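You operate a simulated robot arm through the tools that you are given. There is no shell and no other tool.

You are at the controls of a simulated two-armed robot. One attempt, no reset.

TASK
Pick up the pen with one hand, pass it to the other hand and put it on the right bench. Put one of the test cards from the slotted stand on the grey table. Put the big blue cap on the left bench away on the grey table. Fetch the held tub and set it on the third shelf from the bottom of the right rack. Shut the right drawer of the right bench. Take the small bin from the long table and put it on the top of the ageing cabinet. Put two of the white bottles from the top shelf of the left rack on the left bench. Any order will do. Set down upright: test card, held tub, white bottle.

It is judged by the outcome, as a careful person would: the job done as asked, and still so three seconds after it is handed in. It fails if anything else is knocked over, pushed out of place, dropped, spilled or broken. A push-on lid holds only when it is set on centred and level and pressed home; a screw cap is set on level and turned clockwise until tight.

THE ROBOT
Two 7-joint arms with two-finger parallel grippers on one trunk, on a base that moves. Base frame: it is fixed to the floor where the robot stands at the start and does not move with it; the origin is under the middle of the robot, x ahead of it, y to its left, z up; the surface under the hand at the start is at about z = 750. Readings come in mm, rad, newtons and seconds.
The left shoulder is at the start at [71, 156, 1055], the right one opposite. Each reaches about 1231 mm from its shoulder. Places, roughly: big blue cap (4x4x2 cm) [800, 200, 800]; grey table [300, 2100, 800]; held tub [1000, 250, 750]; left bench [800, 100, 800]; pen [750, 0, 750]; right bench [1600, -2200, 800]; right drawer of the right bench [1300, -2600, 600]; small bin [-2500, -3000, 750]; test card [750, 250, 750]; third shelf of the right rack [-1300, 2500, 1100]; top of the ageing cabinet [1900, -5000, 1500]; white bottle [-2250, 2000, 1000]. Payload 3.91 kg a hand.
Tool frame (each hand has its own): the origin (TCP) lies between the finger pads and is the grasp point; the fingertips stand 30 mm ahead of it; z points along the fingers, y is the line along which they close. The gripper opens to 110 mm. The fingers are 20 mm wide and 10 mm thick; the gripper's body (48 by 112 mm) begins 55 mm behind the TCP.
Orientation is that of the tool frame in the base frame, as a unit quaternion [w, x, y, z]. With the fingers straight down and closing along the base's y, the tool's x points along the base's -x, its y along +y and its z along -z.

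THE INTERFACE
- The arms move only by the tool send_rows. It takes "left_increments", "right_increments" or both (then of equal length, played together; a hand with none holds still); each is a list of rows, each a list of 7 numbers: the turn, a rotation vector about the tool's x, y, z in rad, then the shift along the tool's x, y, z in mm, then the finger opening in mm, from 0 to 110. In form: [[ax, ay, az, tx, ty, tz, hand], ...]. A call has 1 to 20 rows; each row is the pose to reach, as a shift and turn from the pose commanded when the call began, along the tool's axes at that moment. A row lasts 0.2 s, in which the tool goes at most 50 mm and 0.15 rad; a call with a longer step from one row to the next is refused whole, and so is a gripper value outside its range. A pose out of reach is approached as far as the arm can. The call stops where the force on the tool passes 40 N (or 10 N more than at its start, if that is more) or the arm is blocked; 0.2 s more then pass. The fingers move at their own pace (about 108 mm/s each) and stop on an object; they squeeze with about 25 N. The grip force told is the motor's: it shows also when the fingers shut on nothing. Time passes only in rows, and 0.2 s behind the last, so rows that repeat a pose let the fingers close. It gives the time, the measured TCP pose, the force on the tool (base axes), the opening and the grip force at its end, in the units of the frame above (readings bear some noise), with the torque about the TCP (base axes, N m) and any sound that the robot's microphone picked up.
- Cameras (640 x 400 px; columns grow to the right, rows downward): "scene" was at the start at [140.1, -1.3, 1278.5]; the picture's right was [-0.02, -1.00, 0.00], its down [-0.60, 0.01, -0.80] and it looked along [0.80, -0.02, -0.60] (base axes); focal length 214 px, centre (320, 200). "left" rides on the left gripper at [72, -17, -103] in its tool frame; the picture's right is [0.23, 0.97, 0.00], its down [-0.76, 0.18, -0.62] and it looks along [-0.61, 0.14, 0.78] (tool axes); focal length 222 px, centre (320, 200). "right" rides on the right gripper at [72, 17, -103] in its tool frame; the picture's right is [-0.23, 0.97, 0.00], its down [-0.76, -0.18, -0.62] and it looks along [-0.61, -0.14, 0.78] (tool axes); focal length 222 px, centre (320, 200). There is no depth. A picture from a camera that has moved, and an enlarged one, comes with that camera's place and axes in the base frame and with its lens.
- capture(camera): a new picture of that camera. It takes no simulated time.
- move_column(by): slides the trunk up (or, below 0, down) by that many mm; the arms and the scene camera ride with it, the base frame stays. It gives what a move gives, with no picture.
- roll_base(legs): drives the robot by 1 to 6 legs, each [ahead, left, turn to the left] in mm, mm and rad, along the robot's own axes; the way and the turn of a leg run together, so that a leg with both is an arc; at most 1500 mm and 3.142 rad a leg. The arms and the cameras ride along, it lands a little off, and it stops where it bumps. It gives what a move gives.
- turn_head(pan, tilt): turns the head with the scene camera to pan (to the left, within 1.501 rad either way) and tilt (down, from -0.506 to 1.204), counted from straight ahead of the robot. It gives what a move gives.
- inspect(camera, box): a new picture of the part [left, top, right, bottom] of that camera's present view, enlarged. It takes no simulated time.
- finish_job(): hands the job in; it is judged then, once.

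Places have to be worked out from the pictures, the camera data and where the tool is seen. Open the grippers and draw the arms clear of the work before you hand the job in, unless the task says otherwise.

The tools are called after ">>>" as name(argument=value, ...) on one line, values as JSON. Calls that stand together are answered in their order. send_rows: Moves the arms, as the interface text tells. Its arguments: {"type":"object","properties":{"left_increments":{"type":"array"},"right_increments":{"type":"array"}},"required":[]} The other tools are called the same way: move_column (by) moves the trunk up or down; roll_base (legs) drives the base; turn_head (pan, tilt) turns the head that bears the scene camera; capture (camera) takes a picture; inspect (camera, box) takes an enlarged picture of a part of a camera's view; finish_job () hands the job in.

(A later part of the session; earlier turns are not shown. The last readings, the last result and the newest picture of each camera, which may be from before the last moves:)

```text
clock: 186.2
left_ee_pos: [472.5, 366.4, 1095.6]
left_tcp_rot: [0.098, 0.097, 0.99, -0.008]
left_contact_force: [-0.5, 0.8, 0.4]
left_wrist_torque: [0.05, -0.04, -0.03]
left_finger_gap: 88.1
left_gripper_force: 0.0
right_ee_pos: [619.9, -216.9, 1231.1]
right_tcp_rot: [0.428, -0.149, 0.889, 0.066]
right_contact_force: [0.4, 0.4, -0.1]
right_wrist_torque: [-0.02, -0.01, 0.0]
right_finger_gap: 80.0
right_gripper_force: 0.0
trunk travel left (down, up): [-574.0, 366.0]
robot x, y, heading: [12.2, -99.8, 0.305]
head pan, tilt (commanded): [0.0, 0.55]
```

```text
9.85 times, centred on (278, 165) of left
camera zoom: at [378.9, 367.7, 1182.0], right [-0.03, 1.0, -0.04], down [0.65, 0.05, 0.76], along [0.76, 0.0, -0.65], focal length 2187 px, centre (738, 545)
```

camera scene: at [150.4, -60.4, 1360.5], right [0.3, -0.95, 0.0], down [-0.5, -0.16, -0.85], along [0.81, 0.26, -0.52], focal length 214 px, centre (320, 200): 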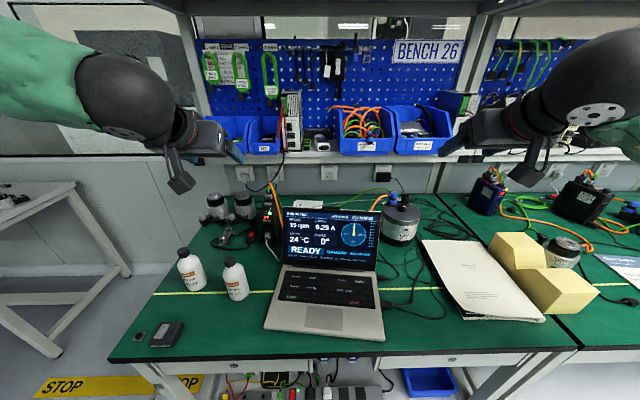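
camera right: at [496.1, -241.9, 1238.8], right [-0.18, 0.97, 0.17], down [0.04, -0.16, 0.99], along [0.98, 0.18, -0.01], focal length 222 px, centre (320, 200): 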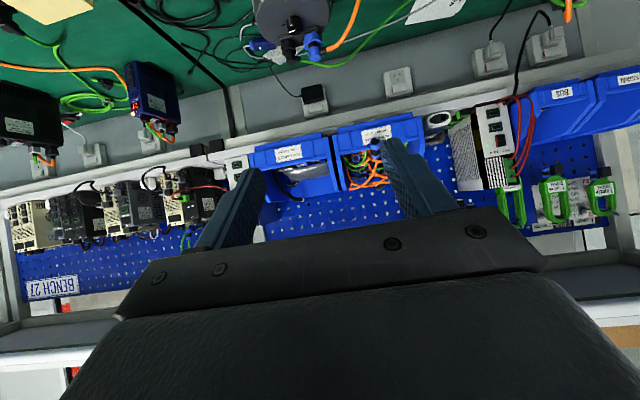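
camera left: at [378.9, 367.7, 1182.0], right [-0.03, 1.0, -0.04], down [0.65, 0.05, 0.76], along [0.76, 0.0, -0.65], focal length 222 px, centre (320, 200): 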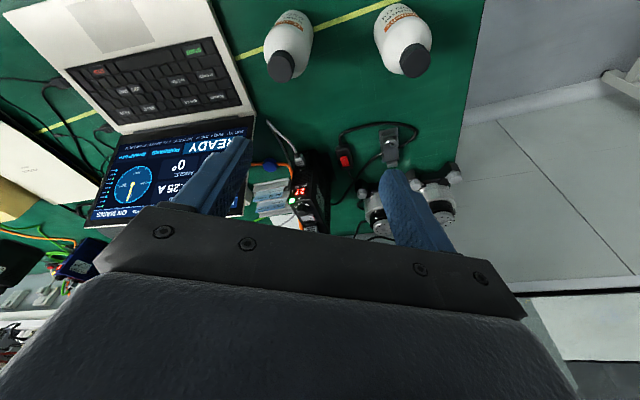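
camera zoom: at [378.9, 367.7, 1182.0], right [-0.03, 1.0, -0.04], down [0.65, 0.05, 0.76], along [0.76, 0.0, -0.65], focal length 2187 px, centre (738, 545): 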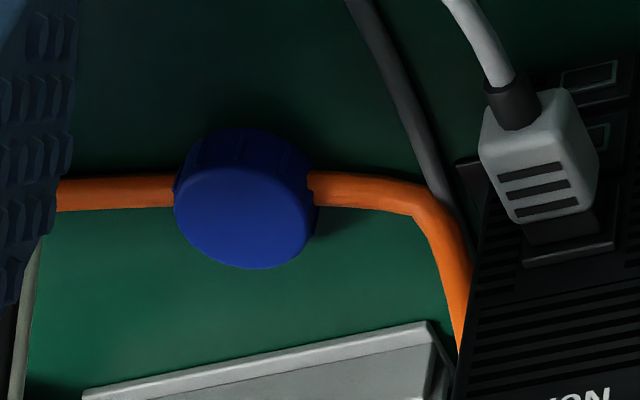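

The cap is centred at about base [756,235], lying on the bench. I plan a vertical grasp closing along base x (across the cable), with the hand yawed 90° left. I turn the left hand accordingly in free space and shift the base 90 mm right.

>>> send_rows(left_increments=[[-0.0265, 0, -0.1332, 0, 0, -10, 70], [-0.053, 0, -0.2664, 0, 0, -20, 70], [-0.0795, 0, -0.3996, 0, 0, -30, 60], [-0.106, 0, -0.5328, 0, 0, -40, 56], [-0.1325, 0, -0.666, 0, 0, -50, 56], [-0.159, 0, -0.7992, 0, 0, -50, 56], [-0.1855, 0, -0.9324, 0, 0, -50, 56], [-0.212, 0, -1.0656, 0, 0, -50, 56], [-0.2385, 0, -1.1988, 0, 0, -50, 56], [-0.265, 0, -1.332, 0, 0, -50, 56], [-0.2915, 0, -1.4652, 0, 0, -50, 56], [-0.318, 0, -1.5984, 0, 0, -50, 56], [-0.344, 0, -1.732, 0, 0, -50, 56]])

>>> roll_base(legs=[[0, -90, 0]])

>>> capture(camera="left")

>>> capture(camera="scene")

```text
clock: 189.0
left_ee_pos: [461.2, 369.2, 1144.3]
left_tcp_rot: [-0.07, 0.705, -0.702, -0.07]
left_contact_force: [-0.4, 0.3, 0.2]
left_wrist_torque: [0.01, 0.01, 0.0]
left_finger_gap: 55.8
left_gripper_force: 0.1
right_ee_pos: [619.2, -216.8, 1232.6]
right_tcp_rot: [0.429, -0.149, 0.889, 0.066]
right_contact_force: [-0.1, 0.1, -0.2]
right_wrist_torque: [-0.04, 0.0, 0.0]
right_finger_gap: 80.0
right_gripper_force: 0.0
trunk travel left (down, up): [-574.0, 366.0]
robot x, y, heading: [11.6, -104.3, 0.308]
head pan, tilt (commanded): [0.0, 0.55]
```

```text
clock: 190.1
left_ee_pos: [491.2, 278.8, 1145.0]
left_tcp_rot: [0.071, -0.702, 0.705, 0.07]
left_contact_force: [-0.1, 0.4, 0.1]
left_wrist_torque: [0.04, 0.02, 0.01]
left_finger_gap: 55.9
left_gripper_force: 0.1
right_ee_pos: [644.7, -308.8, 1231.8]
right_tcp_rot: [0.429, -0.145, 0.889, 0.065]
right_contact_force: [0.2, -0.1, -1.2]
right_wrist_torque: [0.03, 0.0, 0.04]
right_finger_gap: 79.9
right_gripper_force: 0.1
trunk travel left (down, up): [-574.0, 366.0]
robot x, y, heading: [41.4, -191.8, 0.297]
head pan, tilt (commanded): [0.0, 0.55]
```

```text
taken
camera left: at [507.5, 187.2, 1230.3], right [-0.97, -0.22, -0.05], down [-0.18, 0.62, 0.76], along [-0.14, 0.75, -0.65], focal length 222 px, centre (320, 200)
```

left: 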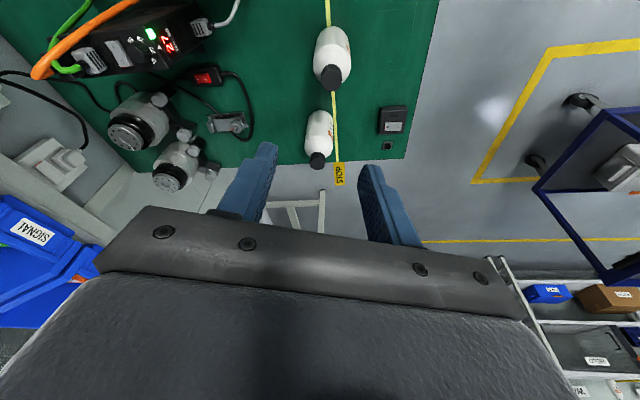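

```text
taken
camera scene: at [177.4, -147.7, 1360.6], right [0.3, -0.96, 0.0], down [-0.5, -0.15, -0.85], along [0.81, 0.25, -0.52], focal length 214 px, centre (320, 200)
```

scene: 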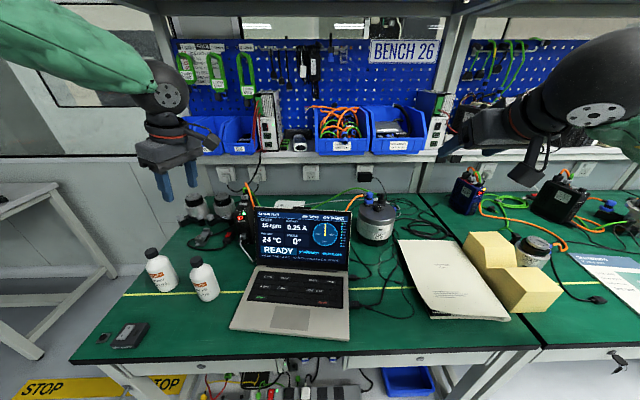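

I carry the left hand over the laptop to a point above and behind the screen, over the cap.

>>> send_rows(left_increments=[[0, 0, 0, 15, -38, 8, 56], [-0.02, 0, 0, 31, -76, 18, 56], [-0.04, 0, 0, 47, -114, 28, 56], [-0.06, 0, 0, 63, -152, 38, 56], [-0.08, 0, 0, 79, -190, 50, 56], [-0.1, 0, 0, 95, -228, 62, 56], [-0.1, 0, 0, 109.7, -265.2, 74.7, 56]])

>>> capture(camera="left")

>>> capture(camera="scene")

```text
clock: 191.7
left_ee_pos: [754.3, 192.7, 1046.9]
left_tcp_rot: [-0.035, 0.706, -0.7, -0.104]
left_contact_force: [-0.1, 0.7, -0.7]
left_wrist_torque: [-0.01, 0.03, 0.02]
left_finger_gap: 56.0
left_gripper_force: 0.1
left hand out of reach, approached as far as the arm can: row 7
right_ee_pos: [646.1, -304.4, 1231.4]
right_tcp_rot: [0.428, -0.148, 0.889, 0.066]
right_contact_force: [0.2, 0.2, -0.2]
right_wrist_torque: [0.02, -0.02, -0.03]
right_finger_gap: 80.1
right_gripper_force: 0.1
trunk travel left (down, up): [-574.0, 366.0]
robot x, y, heading: [40.4, -185.8, 0.302]
head pan, tilt (commanded): [0.0, 0.55]
```

```text
taken
camera left: at [779.6, 100.5, 1130.5], right [-0.97, -0.24, 0.05], down [-0.11, 0.62, 0.78], along [-0.22, 0.75, -0.63], focal length 222 px, centre (320, 200)
```

left: 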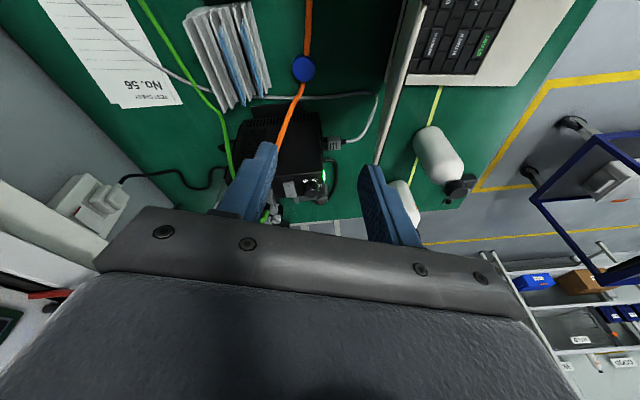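

```text
taken
camera scene: at [178.9, -144.8, 1360.3], right [0.3, -0.95, 0.0], down [-0.5, -0.16, -0.85], along [0.81, 0.25, -0.52], focal length 214 px, centre (320, 200)
```

scene: 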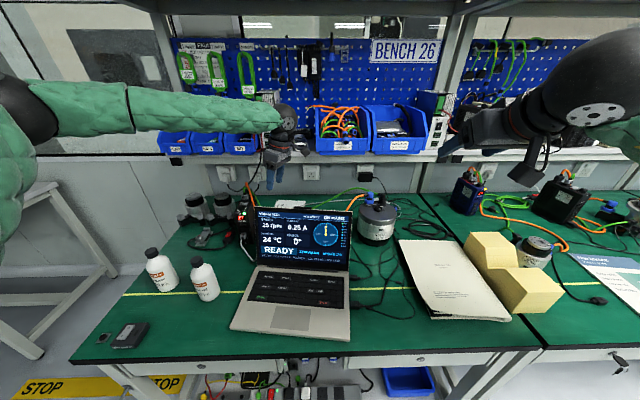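

The cap is seen clearly between the laptop's back and the card stand. I zoom to fix its position.

>>> inspect(camera="left", box=[250, 20, 430, 160])

```text
2.86 times, centred on (340, 90) of left
camera zoom: at [779.6, 100.5, 1130.5], right [-0.97, -0.24, 0.05], down [-0.11, 0.62, 0.78], along [-0.22, 0.75, -0.63], focal length 635 px, centre (263, 514)
```

zoom: 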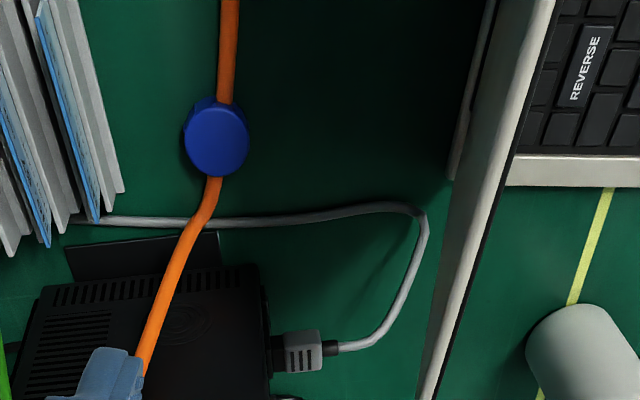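

The cap is about 34 mm across and low (top z≈760). I reduce the roll a little and descend to about 65 mm above the bench, then check alignment.

>>> send_rows(left_increments=[[0.01, 0, 0, 2, -4, 40, 56], [0.02, 0, 0, 4, -8, 80, 56], [0.03, 0, 0, 6, -12, 120, 56], [0.04, 0, 0, 8, -16, 160, 56], [0.04, 0, 0, 9.3, -19.4, 197, 56]])

>>> capture(camera="left")

>>> inspect(camera="left", box=[230, 80, 410, 220])

```text
clock: 192.6
left_ee_pos: [740.4, 222.3, 918.7]
left_tcp_rot: [-0.05, 0.705, -0.702, -0.088]
left_contact_force: [0.8, -2.1, 4.3]
left_wrist_torque: [-0.06, 0.32, 0.14]
left_finger_gap: 56.2
left_gripper_force: 0.1
left hand out of reach, approached as far as the arm can: row 2, 3, 4
right_ee_pos: [645.3, -306.7, 1233.2]
right_tcp_rot: [0.429, -0.146, 0.889, 0.065]
right_contact_force: [0.0, -0.6, 0.2]
right_wrist_torque: [0.01, -0.01, -0.01]
right_finger_gap: 79.9
right_gripper_force: 0.1
trunk travel left (down, up): [-574.0, 366.0]
robot x, y, heading: [40.3, -188.5, 0.295]
head pan, tilt (commanded): [0.0, 0.55]
stopped in row 4 (left hand): the force on the tool passed its limit at 59 N (the readings are from after the stop); the commanded pose is now the measured one
```

```text
taken
camera left: at [761.4, 130.8, 1003.8], right [-0.97, -0.23, 0.01], down [-0.14, 0.62, 0.77], along [-0.18, 0.75, -0.64], focal length 222 px, centre (320, 200)
```

left: 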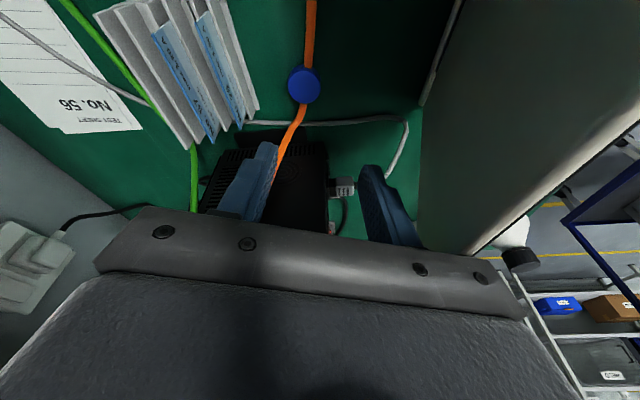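

```text
2.86 times, centred on (320, 150) of left
camera zoom: at [761.4, 130.8, 1003.8], right [-0.97, -0.23, 0.01], down [-0.14, 0.62, 0.77], along [-0.18, 0.75, -0.64], focal length 635 px, centre (320, 343)
```

zoom: 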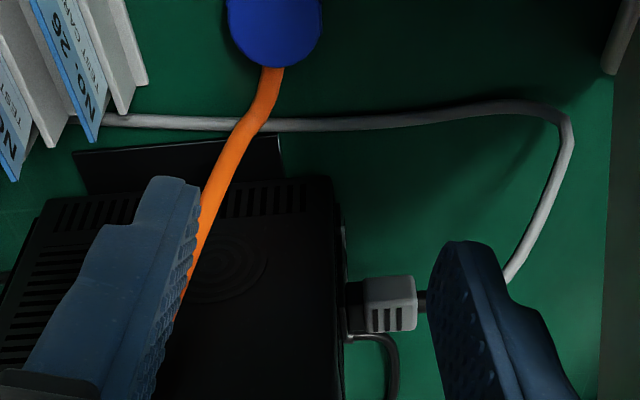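

The hand drifted toward the laptop and touched something (59 N spike). I back straight up and away from the lid, then check the laptop.

>>> send_rows(left_increments=[[0, 0, 0, -1, -6, -20, 56], [0, 0, 0, -2, -8, -55, 56], [0, 0, 0, -3, -8.4, -90, 56], [0, 0, 0, -3.7, -8.4, -122, 56]])

>>> capture(camera="scene")

>>> capture(camera="left")

```text
clock: 193.6
left_ee_pos: [753.1, 203.8, 1039.3]
left_tcp_rot: [-0.05, 0.705, -0.702, -0.088]
left_contact_force: [0.0, 0.0, 0.1]
left_wrist_torque: [-0.03, 0.0, 0.0]
left_finger_gap: 56.0
left_gripper_force: 0.0
right_ee_pos: [645.5, -306.4, 1231.5]
right_tcp_rot: [0.428, -0.145, 0.889, 0.064]
right_contact_force: [0.2, 0.3, 0.8]
right_wrist_torque: [-0.01, 0.03, 0.03]
right_finger_gap: 79.9
right_gripper_force: 0.1
trunk travel left (down, up): [-574.0, 366.0]
robot x, y, heading: [39.2, -188.5, 0.295]
head pan, tilt (commanded): [0.0, 0.55]
```

```text
taken
camera scene: at [176.8, -146.5, 1360.5], right [0.3, -0.96, 0.0], down [-0.5, -0.15, -0.85], along [0.81, 0.25, -0.52], focal length 214 px, centre (320, 200)
```

scene: 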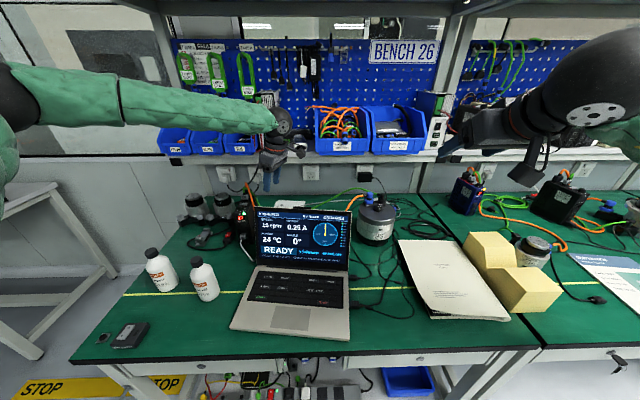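

```text
taken
camera left: at [775.2, 112.3, 1124.7], right [-0.97, -0.23, 0.01], down [-0.14, 0.62, 0.77], along [-0.18, 0.75, -0.64], focal length 222 px, centre (320, 200)
```

left: 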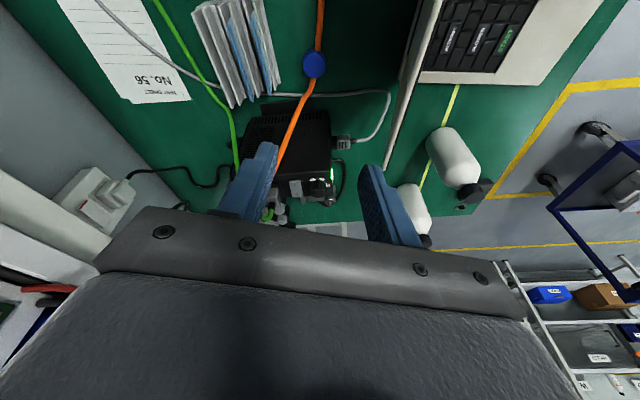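

The laptop shows no displacement. The left arm can't hold that pose lower down, so I'll use the right arm for the cap. I bring the left hand up and back over the laptop first.

>>> send_rows(left_increments=[[0, 0, 0, -6, 1.6, -30, 56], [0, 0, 0, -11.7, 3.2, -58.8, 56], [0, 0, 0, -27, 42, -61, 56], [0, 0, 0, -42.5, 81, -63, 56], [0, 0, 0, -58, 120, -65, 56], [0, 0, 0, -73, 158, -67, 56], [0, 0, 0, -88.5, 197, -70, 56], [0, 0, 0, -104, 236, -72, 56], [0, 0, 0, -119, 274, -73.8, 56]])

>>> send_rows(left_increments=[[0.0264, 0, 0.14, 0, 0, 0, 56], [0.0528, 0, 0.28, 0, 0, 0, 56], [0.0792, 0, 0.42, 0, 10, 0, 56], [0.1056, 0, 0.56, 0, 20, 0, 56], [0.132, 0, 0.7, 0, 30, 0, 56], [0.1584, 0, 0.84, 0, 40, 0, 56], [0.1848, 0, 0.98, 0, 50, 0, 56], [0.2112, 0, 1.12, 0, 60, 0, 56], [0.24, 0, 1.25, 0, 60, 0, 56]])

>>> capture(camera="scene")

```text
clock: 195.6
left_ee_pos: [482.9, 301.6, 1149.2]
left_tcp_rot: [0.051, -0.703, 0.704, 0.087]
left_contact_force: [-0.3, 0.2, 0.7]
left_wrist_torque: [0.01, -0.02, 0.0]
left_finger_gap: 56.2
left_gripper_force: 0.1
right_ee_pos: [643.1, -306.1, 1233.3]
right_tcp_rot: [0.43, -0.146, 0.889, 0.065]
right_contact_force: [-0.2, -0.3, 0.0]
right_wrist_torque: [0.01, 0.03, -0.03]
right_finger_gap: 80.1
right_gripper_force: 0.1
trunk travel left (down, up): [-574.0, 366.0]
robot x, y, heading: [40.7, -188.3, 0.292]
head pan, tilt (commanded): [0.0, 0.55]
```

```text
clock: 197.6
left_ee_pos: [425.9, 302.9, 1151.4]
left_tcp_rot: [0.069, -0.15, 0.986, 0.02]
left_contact_force: [0.0, -0.2, -1.1]
left_wrist_torque: [-0.04, 0.0, -0.02]
left_finger_gap: 56.1
left_gripper_force: 0.1
right_ee_pos: [645.6, -305.2, 1232.6]
right_tcp_rot: [0.429, -0.146, 0.889, 0.064]
right_contact_force: [0.0, 0.3, 0.0]
right_wrist_torque: [0.02, -0.03, -0.02]
right_finger_gap: 80.2
right_gripper_force: 0.1
trunk travel left (down, up): [-574.0, 366.0]
robot x, y, heading: [44.4, -187.9, 0.297]
head pan, tilt (commanded): [0.0, 0.55]
```

```text
taken
camera scene: at [177.3, -145.5, 1360.5], right [0.3, -0.96, 0.0], down [-0.5, -0.15, -0.85], along [0.81, 0.25, -0.52], focal length 214 px, centre (320, 200)
```

scene: 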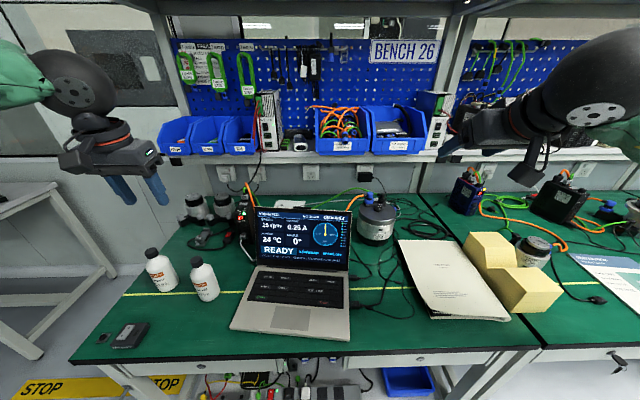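

I raise the trunk by 250 mm so the left arm can reach down more steeply, which should free its wrist for the cap grasp.

>>> move_column(by=250)

>>> capture(camera="scene")

```text
clock: 200.2
left_ee_pos: [425.8, 302.5, 1401.6]
left_tcp_rot: [0.067, -0.151, 0.986, 0.021]
left_contact_force: [0.3, 0.4, 0.1]
left_wrist_torque: [-0.03, 0.0, 0.03]
left_finger_gap: 56.1
left_gripper_force: 0.1
right_ee_pos: [645.6, -306.4, 1482.3]
right_tcp_rot: [0.429, -0.146, 0.889, 0.065]
right_contact_force: [0.9, -0.3, -1.1]
right_wrist_torque: [0.01, -0.02, 0.01]
right_finger_gap: 79.8
right_gripper_force: 0.0
trunk travel left (down, up): [-824.0, 116.0]
robot x, y, heading: [42.7, -186.7, 0.302]
head pan, tilt (commanded): [0.0, 0.55]
```

```text
taken
camera scene: at [177.1, -145.9, 1610.5], right [0.3, -0.96, 0.0], down [-0.5, -0.15, -0.85], along [0.81, 0.25, -0.52], focal length 214 px, centre (320, 200)
```

scene: 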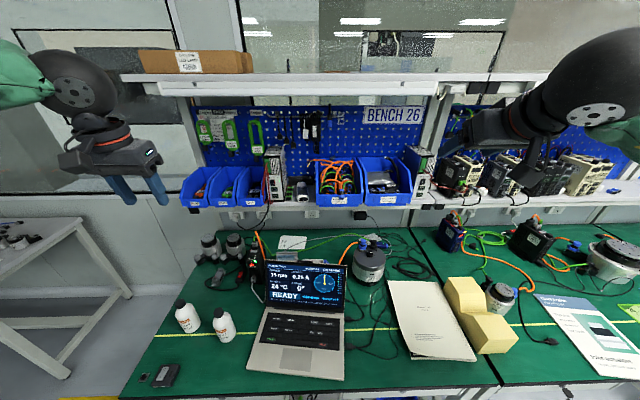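

I lower the left hand again in front of the laptop while yawing it 73° left for the cap grasp.

>>> send_rows(left_increments=[[-0.0197, 0, -0.1394, -1, -1.5, 28, 56], [-0.0394, 0, -0.2788, -2, -3, 56, 56], [-0.0591, 0, -0.4182, -2.5, -4.5, 84, 56], [-0.0788, 0, -0.5576, -3.5, -6, 112, 56], [-0.0985, 0, -0.697, -4.5, -7.5, 140, 56], [-0.1182, 0, -0.8364, -5, -9, 168, 56], [-0.1379, 0, -0.9758, -6, -10.5, 196, 56], [-0.1576, 0, -1.1152, -7, -12, 224, 56], [-0.177, 0, -1.254, -7.6, -13.5, 253, 56]])

>>> capture(camera="scene")

```text
clock: 202.2
left_ee_pos: [471.3, 307.8, 1149.4]
left_tcp_rot: [-0.055, 0.706, -0.703, -0.06]
left_contact_force: [0.4, -0.3, 0.0]
left_wrist_torque: [-0.01, 0.02, 0.02]
left_finger_gap: 56.1
left_gripper_force: 0.1
right_ee_pos: [646.8, -305.3, 1481.9]
right_tcp_rot: [0.428, -0.148, 0.889, 0.065]
right_contact_force: [-0.9, -0.2, -0.8]
right_wrist_torque: [-0.02, 0.01, -0.02]
right_finger_gap: 80.0
right_gripper_force: 0.1
trunk travel left (down, up): [-824.0, 116.0]
robot x, y, heading: [37.7, -186.6, 0.298]
head pan, tilt (commanded): [0.0, 0.55]
```

```text
taken
camera scene: at [178.9, -145.1, 1610.4], right [0.3, -0.96, 0.0], down [-0.5, -0.16, -0.85], along [0.81, 0.25, -0.52], focal length 214 px, centre (320, 200)
```

scene: 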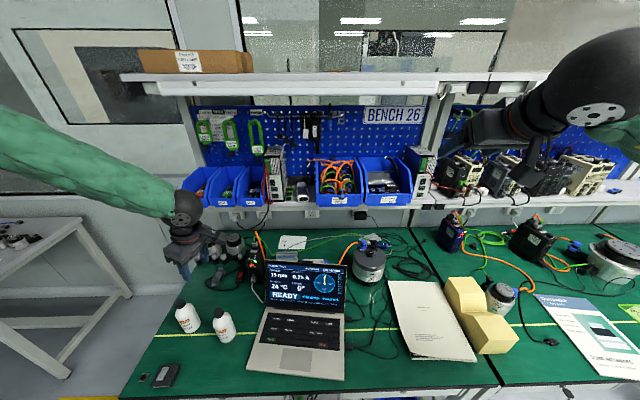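

The forearm now slopes down nicely. I move over the laptop to above the cap again, watching for reach warnings.

>>> send_rows(left_increments=[[0, 0, 0, 15, -36, 5, 56], [0, 0, 0, 30, -72, 10, 56], [-0.02, 0, 0, 46, -108, 16, 56], [-0.03, 0, 0, 61, -144, 24, 56], [-0.04, 0, 0, 76, -180, 34, 56], [-0.05, 0, 0, 91, -216, 45, 56], [-0.06, 0, 0, 107, -252, 56, 56], [-0.06, 0, 0, 122, -288.7, 68.5, 56]])

>>> capture(camera="scene")

>>> capture(camera="left")

```text
clock: 204.0
left_ee_pos: [704.6, 230.2, 1096.8]
left_tcp_rot: [-0.033, 0.706, -0.703, -0.08]
left_contact_force: [0.4, 0.1, 0.8]
left_wrist_torque: [0.02, 0.0, -0.01]
left_finger_gap: 55.9
left_gripper_force: 0.0
left hand out of reach, approached as far as the arm can: row 7, 8
right_ee_pos: [644.4, -305.9, 1482.2]
right_tcp_rot: [0.43, -0.146, 0.889, 0.065]
right_contact_force: [0.4, -0.7, -0.2]
right_wrist_torque: [0.02, 0.02, 0.01]
right_finger_gap: 80.0
right_gripper_force: 0.0
trunk travel left (down, up): [-824.0, 116.0]
robot x, y, heading: [41.0, -188.3, 0.303]
head pan, tilt (commanded): [0.0, 0.55]
```

```text
taken
camera scene: at [176.6, -146.5, 1610.6], right [0.3, -0.96, 0.0], down [-0.5, -0.15, -0.85], along [0.81, 0.25, -0.52], focal length 214 px, centre (320, 200)
```

scene: 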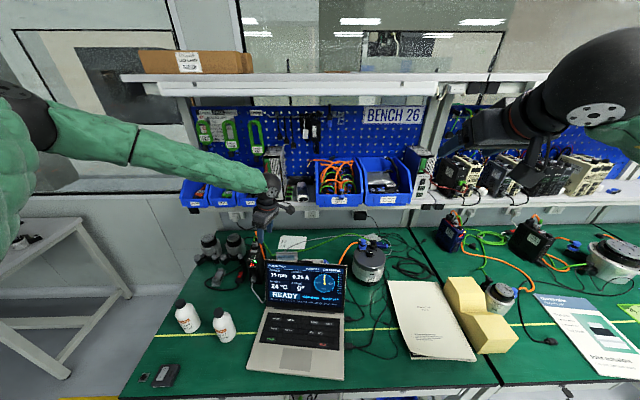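

```text
taken
camera left: at [728.1, 142.3, 1184.5], right [-0.97, -0.23, 0.03], down [-0.14, 0.65, 0.75], along [-0.19, 0.72, -0.66], focal length 222 px, centre (320, 200)
```

left: 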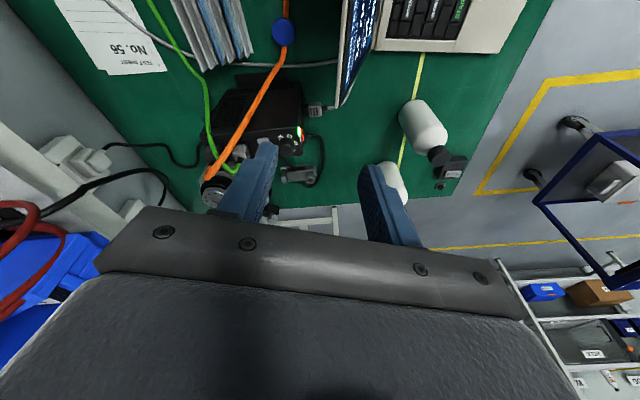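

The wrist is near its turn limit because the cap is too close to the robot's midline; I shift the base 150 mm further right so the cap lies more to the left.

>>> roll_base(legs=[[0, -150, 0]])

>>> send_rows(left_increments=[[0, 0, 0, -35, 0, 0, 56], [0, 0, 0, -70, 0, 0, 56], [0, 0, 0, -105, 0, 0, 56], [0, 0, 0, -125, 0, 0, 56]])

>>> capture(camera="left")

>>> capture(camera="scene")

```text
clock: 205.4
left_ee_pos: [751.4, 86.7, 1096.2]
left_tcp_rot: [-0.033, 0.706, -0.704, -0.078]
left_contact_force: [-0.1, 0.2, 0.4]
left_wrist_torque: [0.0, -0.01, 0.01]
left_finger_gap: 55.9
left_gripper_force: 0.1
right_ee_pos: [687.7, -450.4, 1482.5]
right_tcp_rot: [0.429, -0.145, 0.89, 0.063]
right_contact_force: [0.3, -0.6, -0.5]
right_wrist_torque: [0.03, 0.03, 0.0]
right_finger_gap: 79.9
right_gripper_force: 0.1
trunk travel left (down, up): [-824.0, 116.0]
robot x, y, heading: [86.9, -332.6, 0.3]
head pan, tilt (commanded): [0.0, 0.55]
```

```text
clock: 206.4
left_ee_pos: [751.7, 209.9, 1117.4]
left_tcp_rot: [-0.034, 0.705, -0.704, -0.08]
left_contact_force: [-0.2, -0.8, 0.0]
left_wrist_torque: [0.02, 0.0, 0.01]
left_finger_gap: 55.7
left_gripper_force: 0.0
right_ee_pos: [687.2, -448.2, 1482.1]
right_tcp_rot: [0.429, -0.145, 0.89, 0.064]
right_contact_force: [0.7, 0.2, 0.0]
right_wrist_torque: [-0.07, 0.02, 0.0]
right_finger_gap: 80.0
right_gripper_force: 0.1
trunk travel left (down, up): [-824.0, 116.0]
robot x, y, heading: [80.4, -331.7, 0.292]
head pan, tilt (commanded): [0.0, 0.55]
```

```text
taken
camera left: at [774.1, 122.7, 1205.1], right [-0.97, -0.23, 0.03], down [-0.13, 0.65, 0.75], along [-0.19, 0.72, -0.66], focal length 222 px, centre (320, 200)
```

left: 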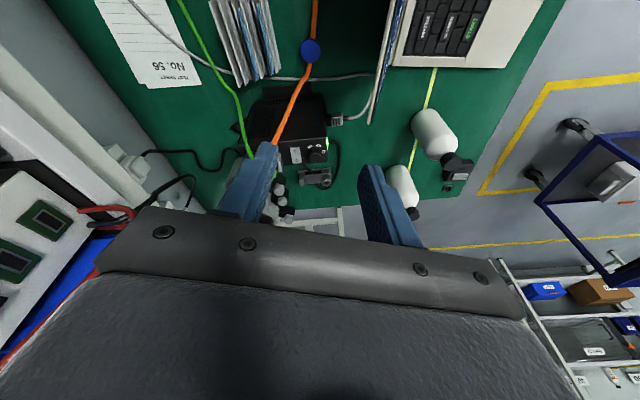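

```text
taken
camera scene: at [220.8, -287.9, 1610.5], right [0.29, -0.96, 0.0], down [-0.5, -0.15, -0.85], along [0.82, 0.25, -0.52], focal length 214 px, centre (320, 200)
```

scene: 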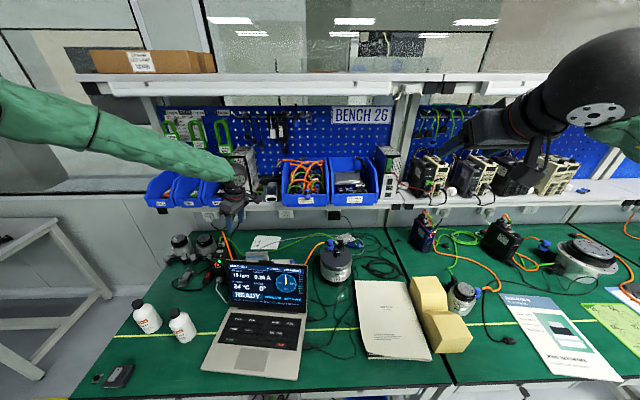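

Reach is fine here. I descend in stages over the cap, first 130 mm, watching for any drift.

>>> send_rows(left_increments=[[0, 0, 0, 4.2, -3.1, 43, 56], [0, 0, 0, 8.4, -6.2, 86, 56], [0, 0, 0, 12.6, -9.3, 129, 56]])

>>> capture(camera="left")

```text
clock: 207.2
left_ee_pos: [737.9, 220.2, 996.9]
left_tcp_rot: [-0.034, 0.706, -0.704, -0.078]
left_contact_force: [-0.3, 0.4, 0.2]
left_wrist_torque: [0.03, -0.02, -0.01]
left_finger_gap: 56.1
left_gripper_force: 0.1
left hand out of reach, approached as far as the arm can: row 3
right_ee_pos: [687.4, -450.9, 1482.4]
right_tcp_rot: [0.429, -0.145, 0.89, 0.063]
right_contact_force: [-0.6, 0.3, 0.3]
right_wrist_torque: [0.0, -0.06, 0.02]
right_finger_gap: 80.0
right_gripper_force: 0.0
trunk travel left (down, up): [-824.0, 116.0]
robot x, y, heading: [86.3, -330.3, 0.296]
head pan, tilt (commanded): [0.0, 0.55]
```

```text
taken
camera left: at [759.5, 132.7, 1083.6], right [-0.97, -0.23, 0.02], down [-0.14, 0.65, 0.75], along [-0.19, 0.72, -0.67], focal length 222 px, centre (320, 200)
```

left: 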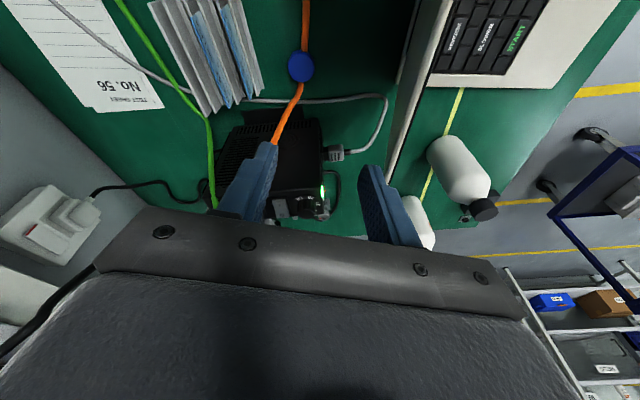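

The high trunk doesn't help going lower. At the grey table this hand pose worked with the trunk at its start height, so I retract over the laptop, lower the trunk, and retry from there.

>>> send_rows(left_increments=[[0, 0, 0, -3, -1.5, -40, 56], [0, 0, 0, -6, -3, -80, 56], [0, 0, 0, -8.7, -4.4, -115.7, 56], [0, 0, 0, -16, 28, -136, 56], [0, 0, 0, -23, 61, -156, 56], [0, 0, 0, -31, 94, -176, 56], [0, 0, 0, -38, 127, -196, 56], [0, 0, 0, -45, 160, -216, 56], [0, 0, 0, -53, 193, -236, 56], [0, 0, 0, -60, 226, -256, 56], [0, 0, 0, -67, 259, -277, 56], [0, 0, 0, -72, 259, -310, 56], [0, 0, 0, -80, 259, -350, 56]])

>>> capture(camera="scene")

```text
clock: 210.0
left_ee_pos: [504.0, 244.3, 1374.6]
left_tcp_rot: [-0.034, 0.705, -0.704, -0.08]
left_contact_force: [-0.3, 0.2, 0.1]
left_wrist_torque: [0.01, 0.01, 0.0]
left_finger_gap: 55.9
left_gripper_force: 0.0
right_ee_pos: [688.3, -451.1, 1482.2]
right_tcp_rot: [0.43, -0.144, 0.889, 0.064]
right_contact_force: [-0.9, -0.4, 0.8]
right_wrist_torque: [0.04, 0.0, -0.02]
right_finger_gap: 79.9
right_gripper_force: 0.1
trunk travel left (down, up): [-824.0, 116.0]
robot x, y, heading: [84.5, -330.0, 0.299]
head pan, tilt (commanded): [0.0, 0.55]
```

```text
taken
camera scene: at [220.1, -290.4, 1610.6], right [0.29, -0.96, 0.0], down [-0.5, -0.15, -0.85], along [0.82, 0.25, -0.52], focal length 214 px, centre (320, 200)
```

scene: 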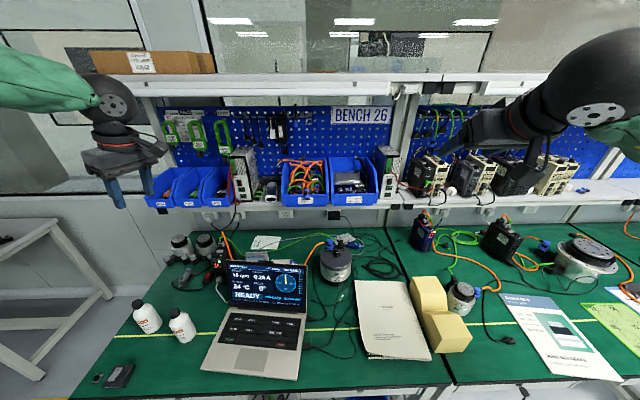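

I lower the trunk by 300 mm (both hands stay above 1070 mm).

>>> move_column(by=-300)

>>> send_rows(left_increments=[[0, 0, 0, -6, -30, -35, 56], [-0.01, -0.02, 0, -8, -66, -45, 56], [-0.01, -0.05, 0, -8, -104, -45, 56], [-0.01, -0.08, 0, -8, -142, -45, 56], [-0.01, -0.1, 0, -6, -180, -40, 56], [-0.01, -0.12, 0, -4, -216, -35, 56], [-0.01, -0.14, 0, -2, -250, -30, 56]])

>>> capture(camera="left")

>>> capture(camera="scene")

```text
clock: 213.0
left_ee_pos: [506.2, 244.8, 1073.9]
left_tcp_rot: [-0.034, 0.705, -0.704, -0.079]
left_contact_force: [-0.1, 0.0, 0.3]
left_wrist_torque: [-0.01, 0.01, 0.01]
left_finger_gap: 56.0
left_gripper_force: 0.0
right_ee_pos: [688.6, -450.7, 1183.1]
right_tcp_rot: [0.429, -0.145, 0.889, 0.064]
right_contact_force: [0.1, -0.5, -0.4]
right_wrist_torque: [0.0, -0.01, -0.01]
right_finger_gap: 80.1
right_gripper_force: 0.0
trunk travel left (down, up): [-524.0, 416.0]
robot x, y, heading: [84.6, -330.8, 0.295]
head pan, tilt (commanded): [0.0, 0.55]
```

```text
clock: 214.6
left_ee_pos: [756.4, 248.8, 1084.6]
left_tcp_rot: [0.079, -0.698, 0.699, 0.133]
left_contact_force: [0.4, 0.1, -0.5]
left_wrist_torque: [0.0, 0.01, 0.02]
left_finger_gap: 55.9
left_gripper_force: 0.0
right_ee_pos: [689.7, -450.7, 1181.1]
right_tcp_rot: [0.428, -0.146, 0.89, 0.065]
right_contact_force: [-0.4, -0.9, -0.1]
right_wrist_torque: [-0.03, -0.02, 0.02]
right_finger_gap: 80.1
right_gripper_force: 0.1
trunk travel left (down, up): [-524.0, 416.0]
robot x, y, heading: [84.6, -331.4, 0.296]
head pan, tilt (commanded): [0.0, 0.55]
```

```text
taken
camera left: at [779.6, 149.1, 1159.7], right [-0.97, -0.23, 0.01], down [-0.12, 0.54, 0.83], along [-0.19, 0.81, -0.56], focal length 222 px, centre (320, 200)
```

left: 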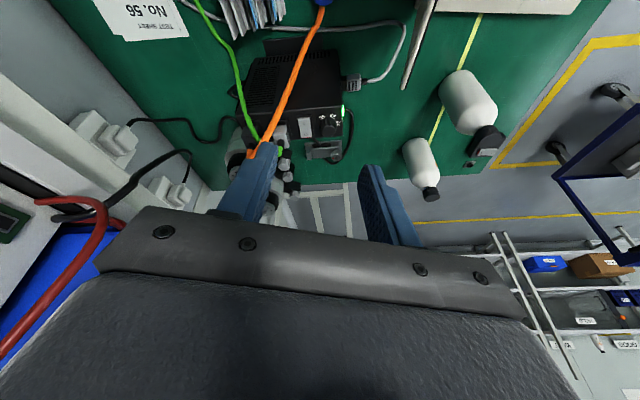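

```text
taken
camera scene: at [222.7, -288.6, 1310.3], right [0.29, -0.96, 0.0], down [-0.5, -0.15, -0.85], along [0.81, 0.25, -0.52], focal length 214 px, centre (320, 200)
```

scene: 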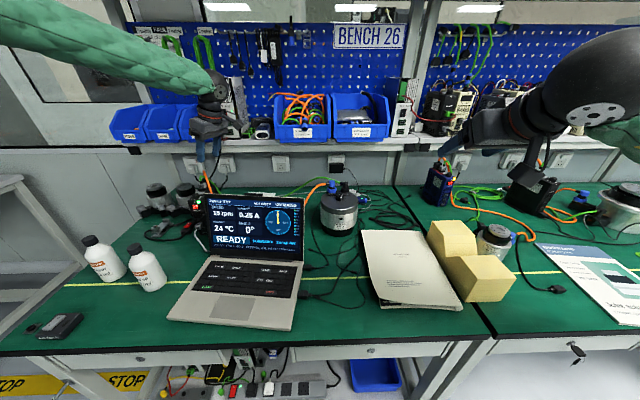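

Pose is reachable here with pitch 0.3. I descend in three steps and check for drift.

>>> send_rows(left_increments=[[0, 0, 0, 13.6, -2.5, 35.2, 56], [0, 0, 0, 27.2, -5, 70.3, 56], [0, 0, 0, 40.8, -7.5, 105.5, 56]])

>>> capture(camera="left")

```text
clock: 215.4
left_ee_pos: [756.1, 238.4, 971.4]
left_tcp_rot: [0.078, -0.698, 0.699, 0.133]
left_contact_force: [0.3, -0.2, 0.3]
left_wrist_torque: [-0.05, 0.03, -0.02]
left_finger_gap: 56.0
left_gripper_force: 0.0
right_ee_pos: [690.3, -450.5, 1181.2]
right_tcp_rot: [0.429, -0.145, 0.889, 0.064]
right_contact_force: [-0.1, -0.5, 1.1]
right_wrist_torque: [-0.04, 0.01, -0.01]
right_finger_gap: 79.9
right_gripper_force: 0.0
trunk travel left (down, up): [-524.0, 416.0]
robot x, y, heading: [83.9, -329.7, 0.299]
head pan, tilt (commanded): [0.0, 0.55]
```

```text
taken
camera left: at [779.1, 139.3, 1046.2], right [-0.97, -0.23, 0.01], down [-0.12, 0.54, 0.83], along [-0.19, 0.81, -0.56], focal length 222 px, centre (320, 200)
```

left: 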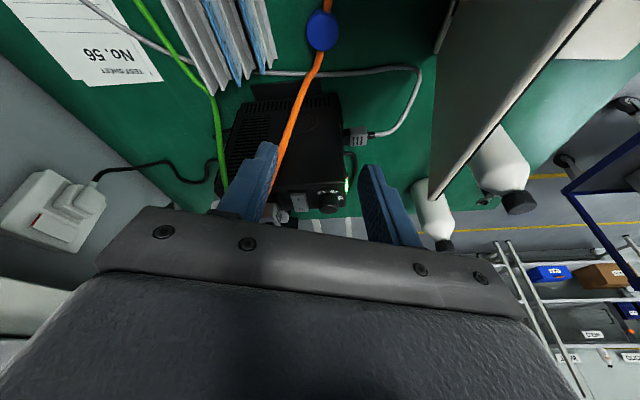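

The gripper bar would pass too close to the lid in this orientation. Yawing the hand back by ~30° puts that end beyond the lid's left corner and keeps both fingers off the cable; I rotate here, above everything.

>>> send_rows(left_increments=[[0.0168, 0.0612, 0.1077, 0, 0, 0, 56], [0.0336, 0.1224, 0.2154, 0, 0, 0, 56], [0.0503, 0.1835, 0.3232, 0, 0, 0, 56], [0.067, 0.2447, 0.431, 0, 0, 0, 56], [0.0838, 0.3059, 0.5387, 0, 0, 0, 56]])

>>> capture(camera="left")

>>> inspect(camera="left", box=[220, 60, 440, 240])

```text
clock: 216.6
left_ee_pos: [756.4, 237.0, 975.1]
left_tcp_rot: [-0.036, -0.495, 0.868, 0.012]
left_contact_force: [-0.4, 0.4, 0.1]
left_wrist_torque: [0.01, -0.01, -0.01]
left_finger_gap: 56.0
left_gripper_force: 0.0
right_ee_pos: [689.1, -450.1, 1182.5]
right_tcp_rot: [0.429, -0.144, 0.889, 0.064]
right_contact_force: [0.0, -0.7, 1.4]
right_wrist_torque: [0.0, -0.03, 0.01]
right_finger_gap: 80.0
right_gripper_force: 0.1
trunk travel left (down, up): [-524.0, 416.0]
robot x, y, heading: [84.9, -327.7, 0.298]
head pan, tilt (commanded): [0.0, 0.55]
```

```text
taken
camera left: at [741.5, 168.5, 1078.9], right [-0.95, 0.3, 0.07], down [0.28, 0.75, 0.59], along [0.13, 0.58, -0.8], focal length 222 px, centre (320, 200)
```

left: 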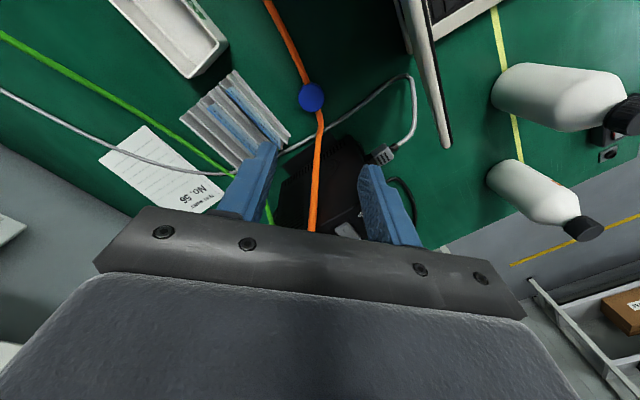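

```text
2.22 times, centred on (330, 150) of left
camera zoom: at [741.5, 168.5, 1078.9], right [-0.95, 0.3, 0.07], down [0.28, 0.75, 0.59], along [0.13, 0.58, -0.8], focal length 494 px, centre (298, 311)
```

zoom: 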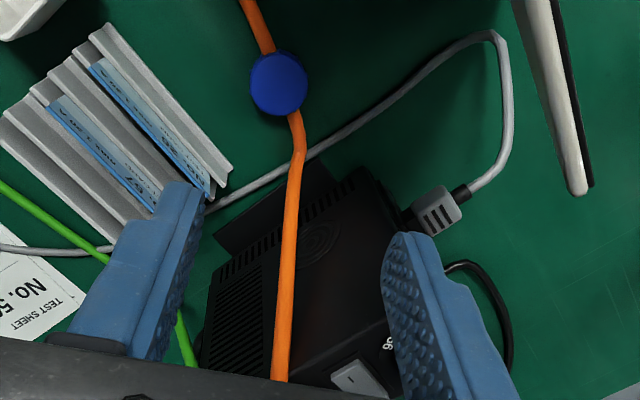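

Reachable without warnings; the lid corner, connector and drive all clear. I descend 120 mm.

>>> send_rows(left_increments=[[0, 0, 0, -1.6, -2.2, 40, 56], [0, 0, 0, -3.1, -4.3, 80, 56], [0, 0, 0, -4.7, -6.5, 120, 56]])

>>> capture(camera="left")

>>> inspect(camera="left", box=[220, 80, 440, 240])

```text
clock: 217.4
left_ee_pos: [753.0, 236.1, 849.0]
left_tcp_rot: [-0.038, -0.495, 0.868, 0.013]
left_contact_force: [-0.7, 0.3, 1.0]
left_wrist_torque: [0.0, 0.06, 0.02]
left_finger_gap: 56.0
left_gripper_force: 0.1
right_ee_pos: [689.3, -450.3, 1181.6]
right_tcp_rot: [0.429, -0.146, 0.889, 0.065]
right_contact_force: [-0.2, 0.5, -0.7]
right_wrist_torque: [-0.02, -0.02, 0.0]
right_finger_gap: 79.8
right_gripper_force: 0.0
trunk travel left (down, up): [-524.0, 416.0]
robot x, y, heading: [86.7, -329.4, 0.3]
head pan, tilt (commanded): [0.0, 0.55]
```

```text
taken
camera left: at [738.6, 167.3, 953.5], right [-0.95, 0.3, 0.07], down [0.28, 0.76, 0.59], along [0.12, 0.58, -0.8], focal length 222 px, centre (320, 200)
```

left: 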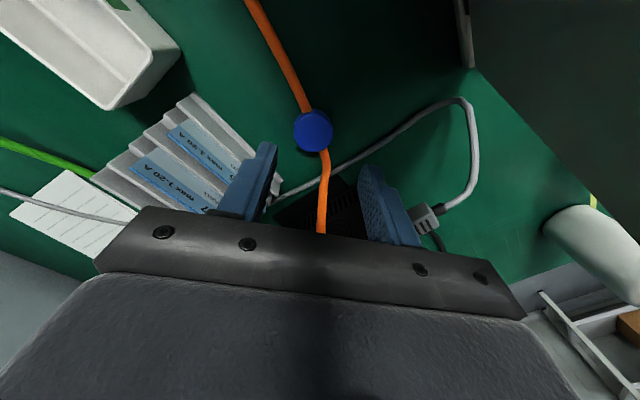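

```text
2.50 times, centred on (330, 160) of left
camera zoom: at [738.6, 167.3, 953.5], right [-0.95, 0.3, 0.07], down [0.28, 0.76, 0.59], along [0.12, 0.58, -0.8], focal length 555 px, centre (295, 300)
```

zoom: 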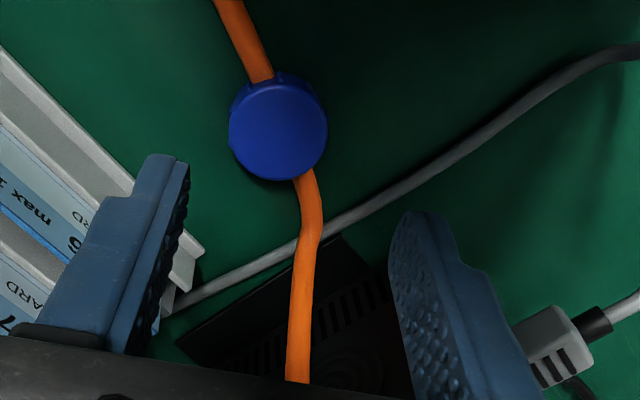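

The cap's top centre is at (−3, −4, 88) mm in the tool frame. I go down the remaining 67 mm with those corrections, tips ending just above the bench.

>>> send_rows(left_increments=[[0, 0, 0, -1.6, -2.2, 30, 56], [0, 0, 0, -3.3, -4.4, 56, 56], [0, 0, 0, -3.3, -4.4, 66, 56], [0, 0, 0, -3.3, -4.4, 66, 56]])

>>> inspect(camera="left", box=[220, 80, 440, 240])

```text
clock: 218.4
left_ee_pos: [755.0, 237.9, 787.5]
left_tcp_rot: [-0.036, -0.496, 0.868, 0.013]
left_contact_force: [0.4, 0.3, -0.9]
left_wrist_torque: [-0.01, -0.01, 0.0]
left_finger_gap: 56.2
left_gripper_force: 0.0
right_ee_pos: [688.4, -451.5, 1183.1]
right_tcp_rot: [0.429, -0.144, 0.889, 0.064]
right_contact_force: [0.6, 0.6, -0.3]
right_wrist_torque: [-0.01, -0.02, -0.02]
right_finger_gap: 80.0
right_gripper_force: 0.2
trunk travel left (down, up): [-524.0, 416.0]
robot x, y, heading: [80.9, -328.3, 0.301]
head pan, tilt (commanded): [0.0, 0.55]
```

```text
2.50 times, centred on (330, 160) of left
camera zoom: at [739.5, 167.5, 892.6], right [-0.95, 0.3, 0.07], down [0.28, 0.75, 0.59], along [0.13, 0.58, -0.8], focal length 555 px, centre (295, 300)
```

zoom: 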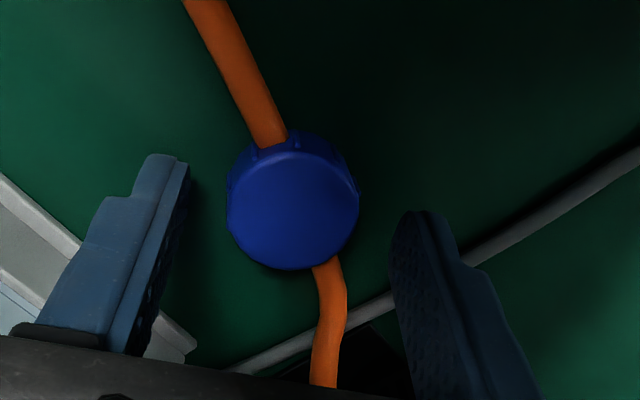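

Tips are 7 mm below the cap's top. I go 4 mm lower and close.

>>> send_rows(left_increments=[[0, 0, 0, 3, -1, 2, 56], [0, 0, 0, 3, -1, 4, 56], [0, 0, 0, 3, -1, 4, 40], [0, 0, 0, 3, -1, 4, 25], [0, 0, 0, 3, -1, 4, 20], [0, 0, 0, 3, -1, 4, 20]])

>>> inspect(camera="left", box=[220, 80, 440, 240])

```text
clock: 219.8
left_ee_pos: [754.1, 233.9, 784.8]
left_tcp_rot: [-0.035, -0.495, 0.868, 0.012]
left_contact_force: [-1.1, -0.1, 0.7]
left_wrist_torque: [0.0, 0.04, -0.02]
left_finger_gap: 33.8
left_gripper_force: 24.2
right_ee_pos: [688.2, -451.1, 1181.1]
right_tcp_rot: [0.429, -0.144, 0.889, 0.064]
right_contact_force: [0.3, 0.4, 0.1]
right_wrist_torque: [-0.05, 0.0, 0.01]
right_finger_gap: 79.9
right_gripper_force: 0.1
trunk travel left (down, up): [-524.0, 416.0]
robot x, y, heading: [86.5, -329.7, 0.296]
head pan, tilt (commanded): [0.0, 0.55]
```

```text
2.50 times, centred on (330, 160) of left
camera zoom: at [738.8, 163.5, 888.8], right [-0.95, 0.3, 0.07], down [0.28, 0.75, 0.59], along [0.13, 0.58, -0.8], focal length 555 px, centre (295, 300)
```

zoom: 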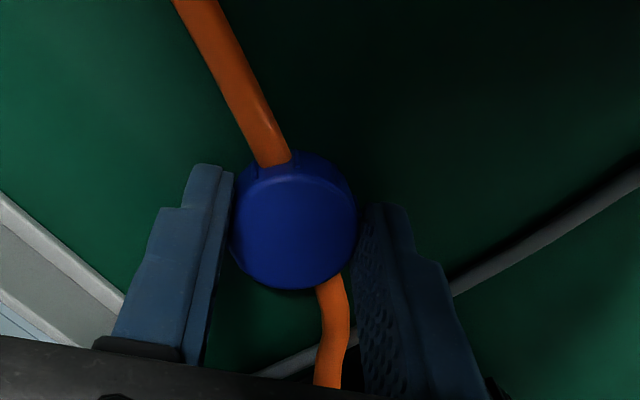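

The cap is gripped (33.8 mm). I lift it straight up 40 mm and verify.

>>> send_rows(left_increments=[[0, 0, 0, 1, 1, -15, 20], [0, 0, 0, 2, 2.2, -40, 20]])

>>> inspect(camera="left", box=[220, 80, 440, 240])

```text
clock: 220.4
left_ee_pos: [753.3, 230.4, 823.7]
left_tcp_rot: [-0.035, -0.495, 0.868, 0.014]
left_contact_force: [0.4, -0.5, -0.6]
left_wrist_torque: [-0.02, -0.02, -0.04]
left_finger_gap: 33.1
left_gripper_force: 25.1
right_ee_pos: [687.8, -452.0, 1180.8]
right_tcp_rot: [0.43, -0.145, 0.889, 0.065]
right_contact_force: [-0.9, -0.1, -0.6]
right_wrist_torque: [0.03, -0.02, 0.01]
right_finger_gap: 80.0
right_gripper_force: 0.0
trunk travel left (down, up): [-524.0, 416.0]
robot x, y, heading: [83.6, -326.0, 0.297]
head pan, tilt (commanded): [0.0, 0.55]
```

```text
2.50 times, centred on (330, 160) of left
camera zoom: at [737.7, 161.8, 927.0], right [-0.95, 0.3, 0.07], down [0.28, 0.75, 0.59], along [0.13, 0.58, -0.8], focal length 555 px, centre (295, 300)
```

zoom: 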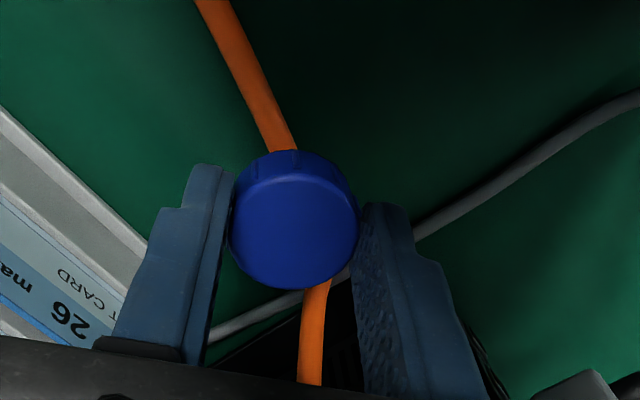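

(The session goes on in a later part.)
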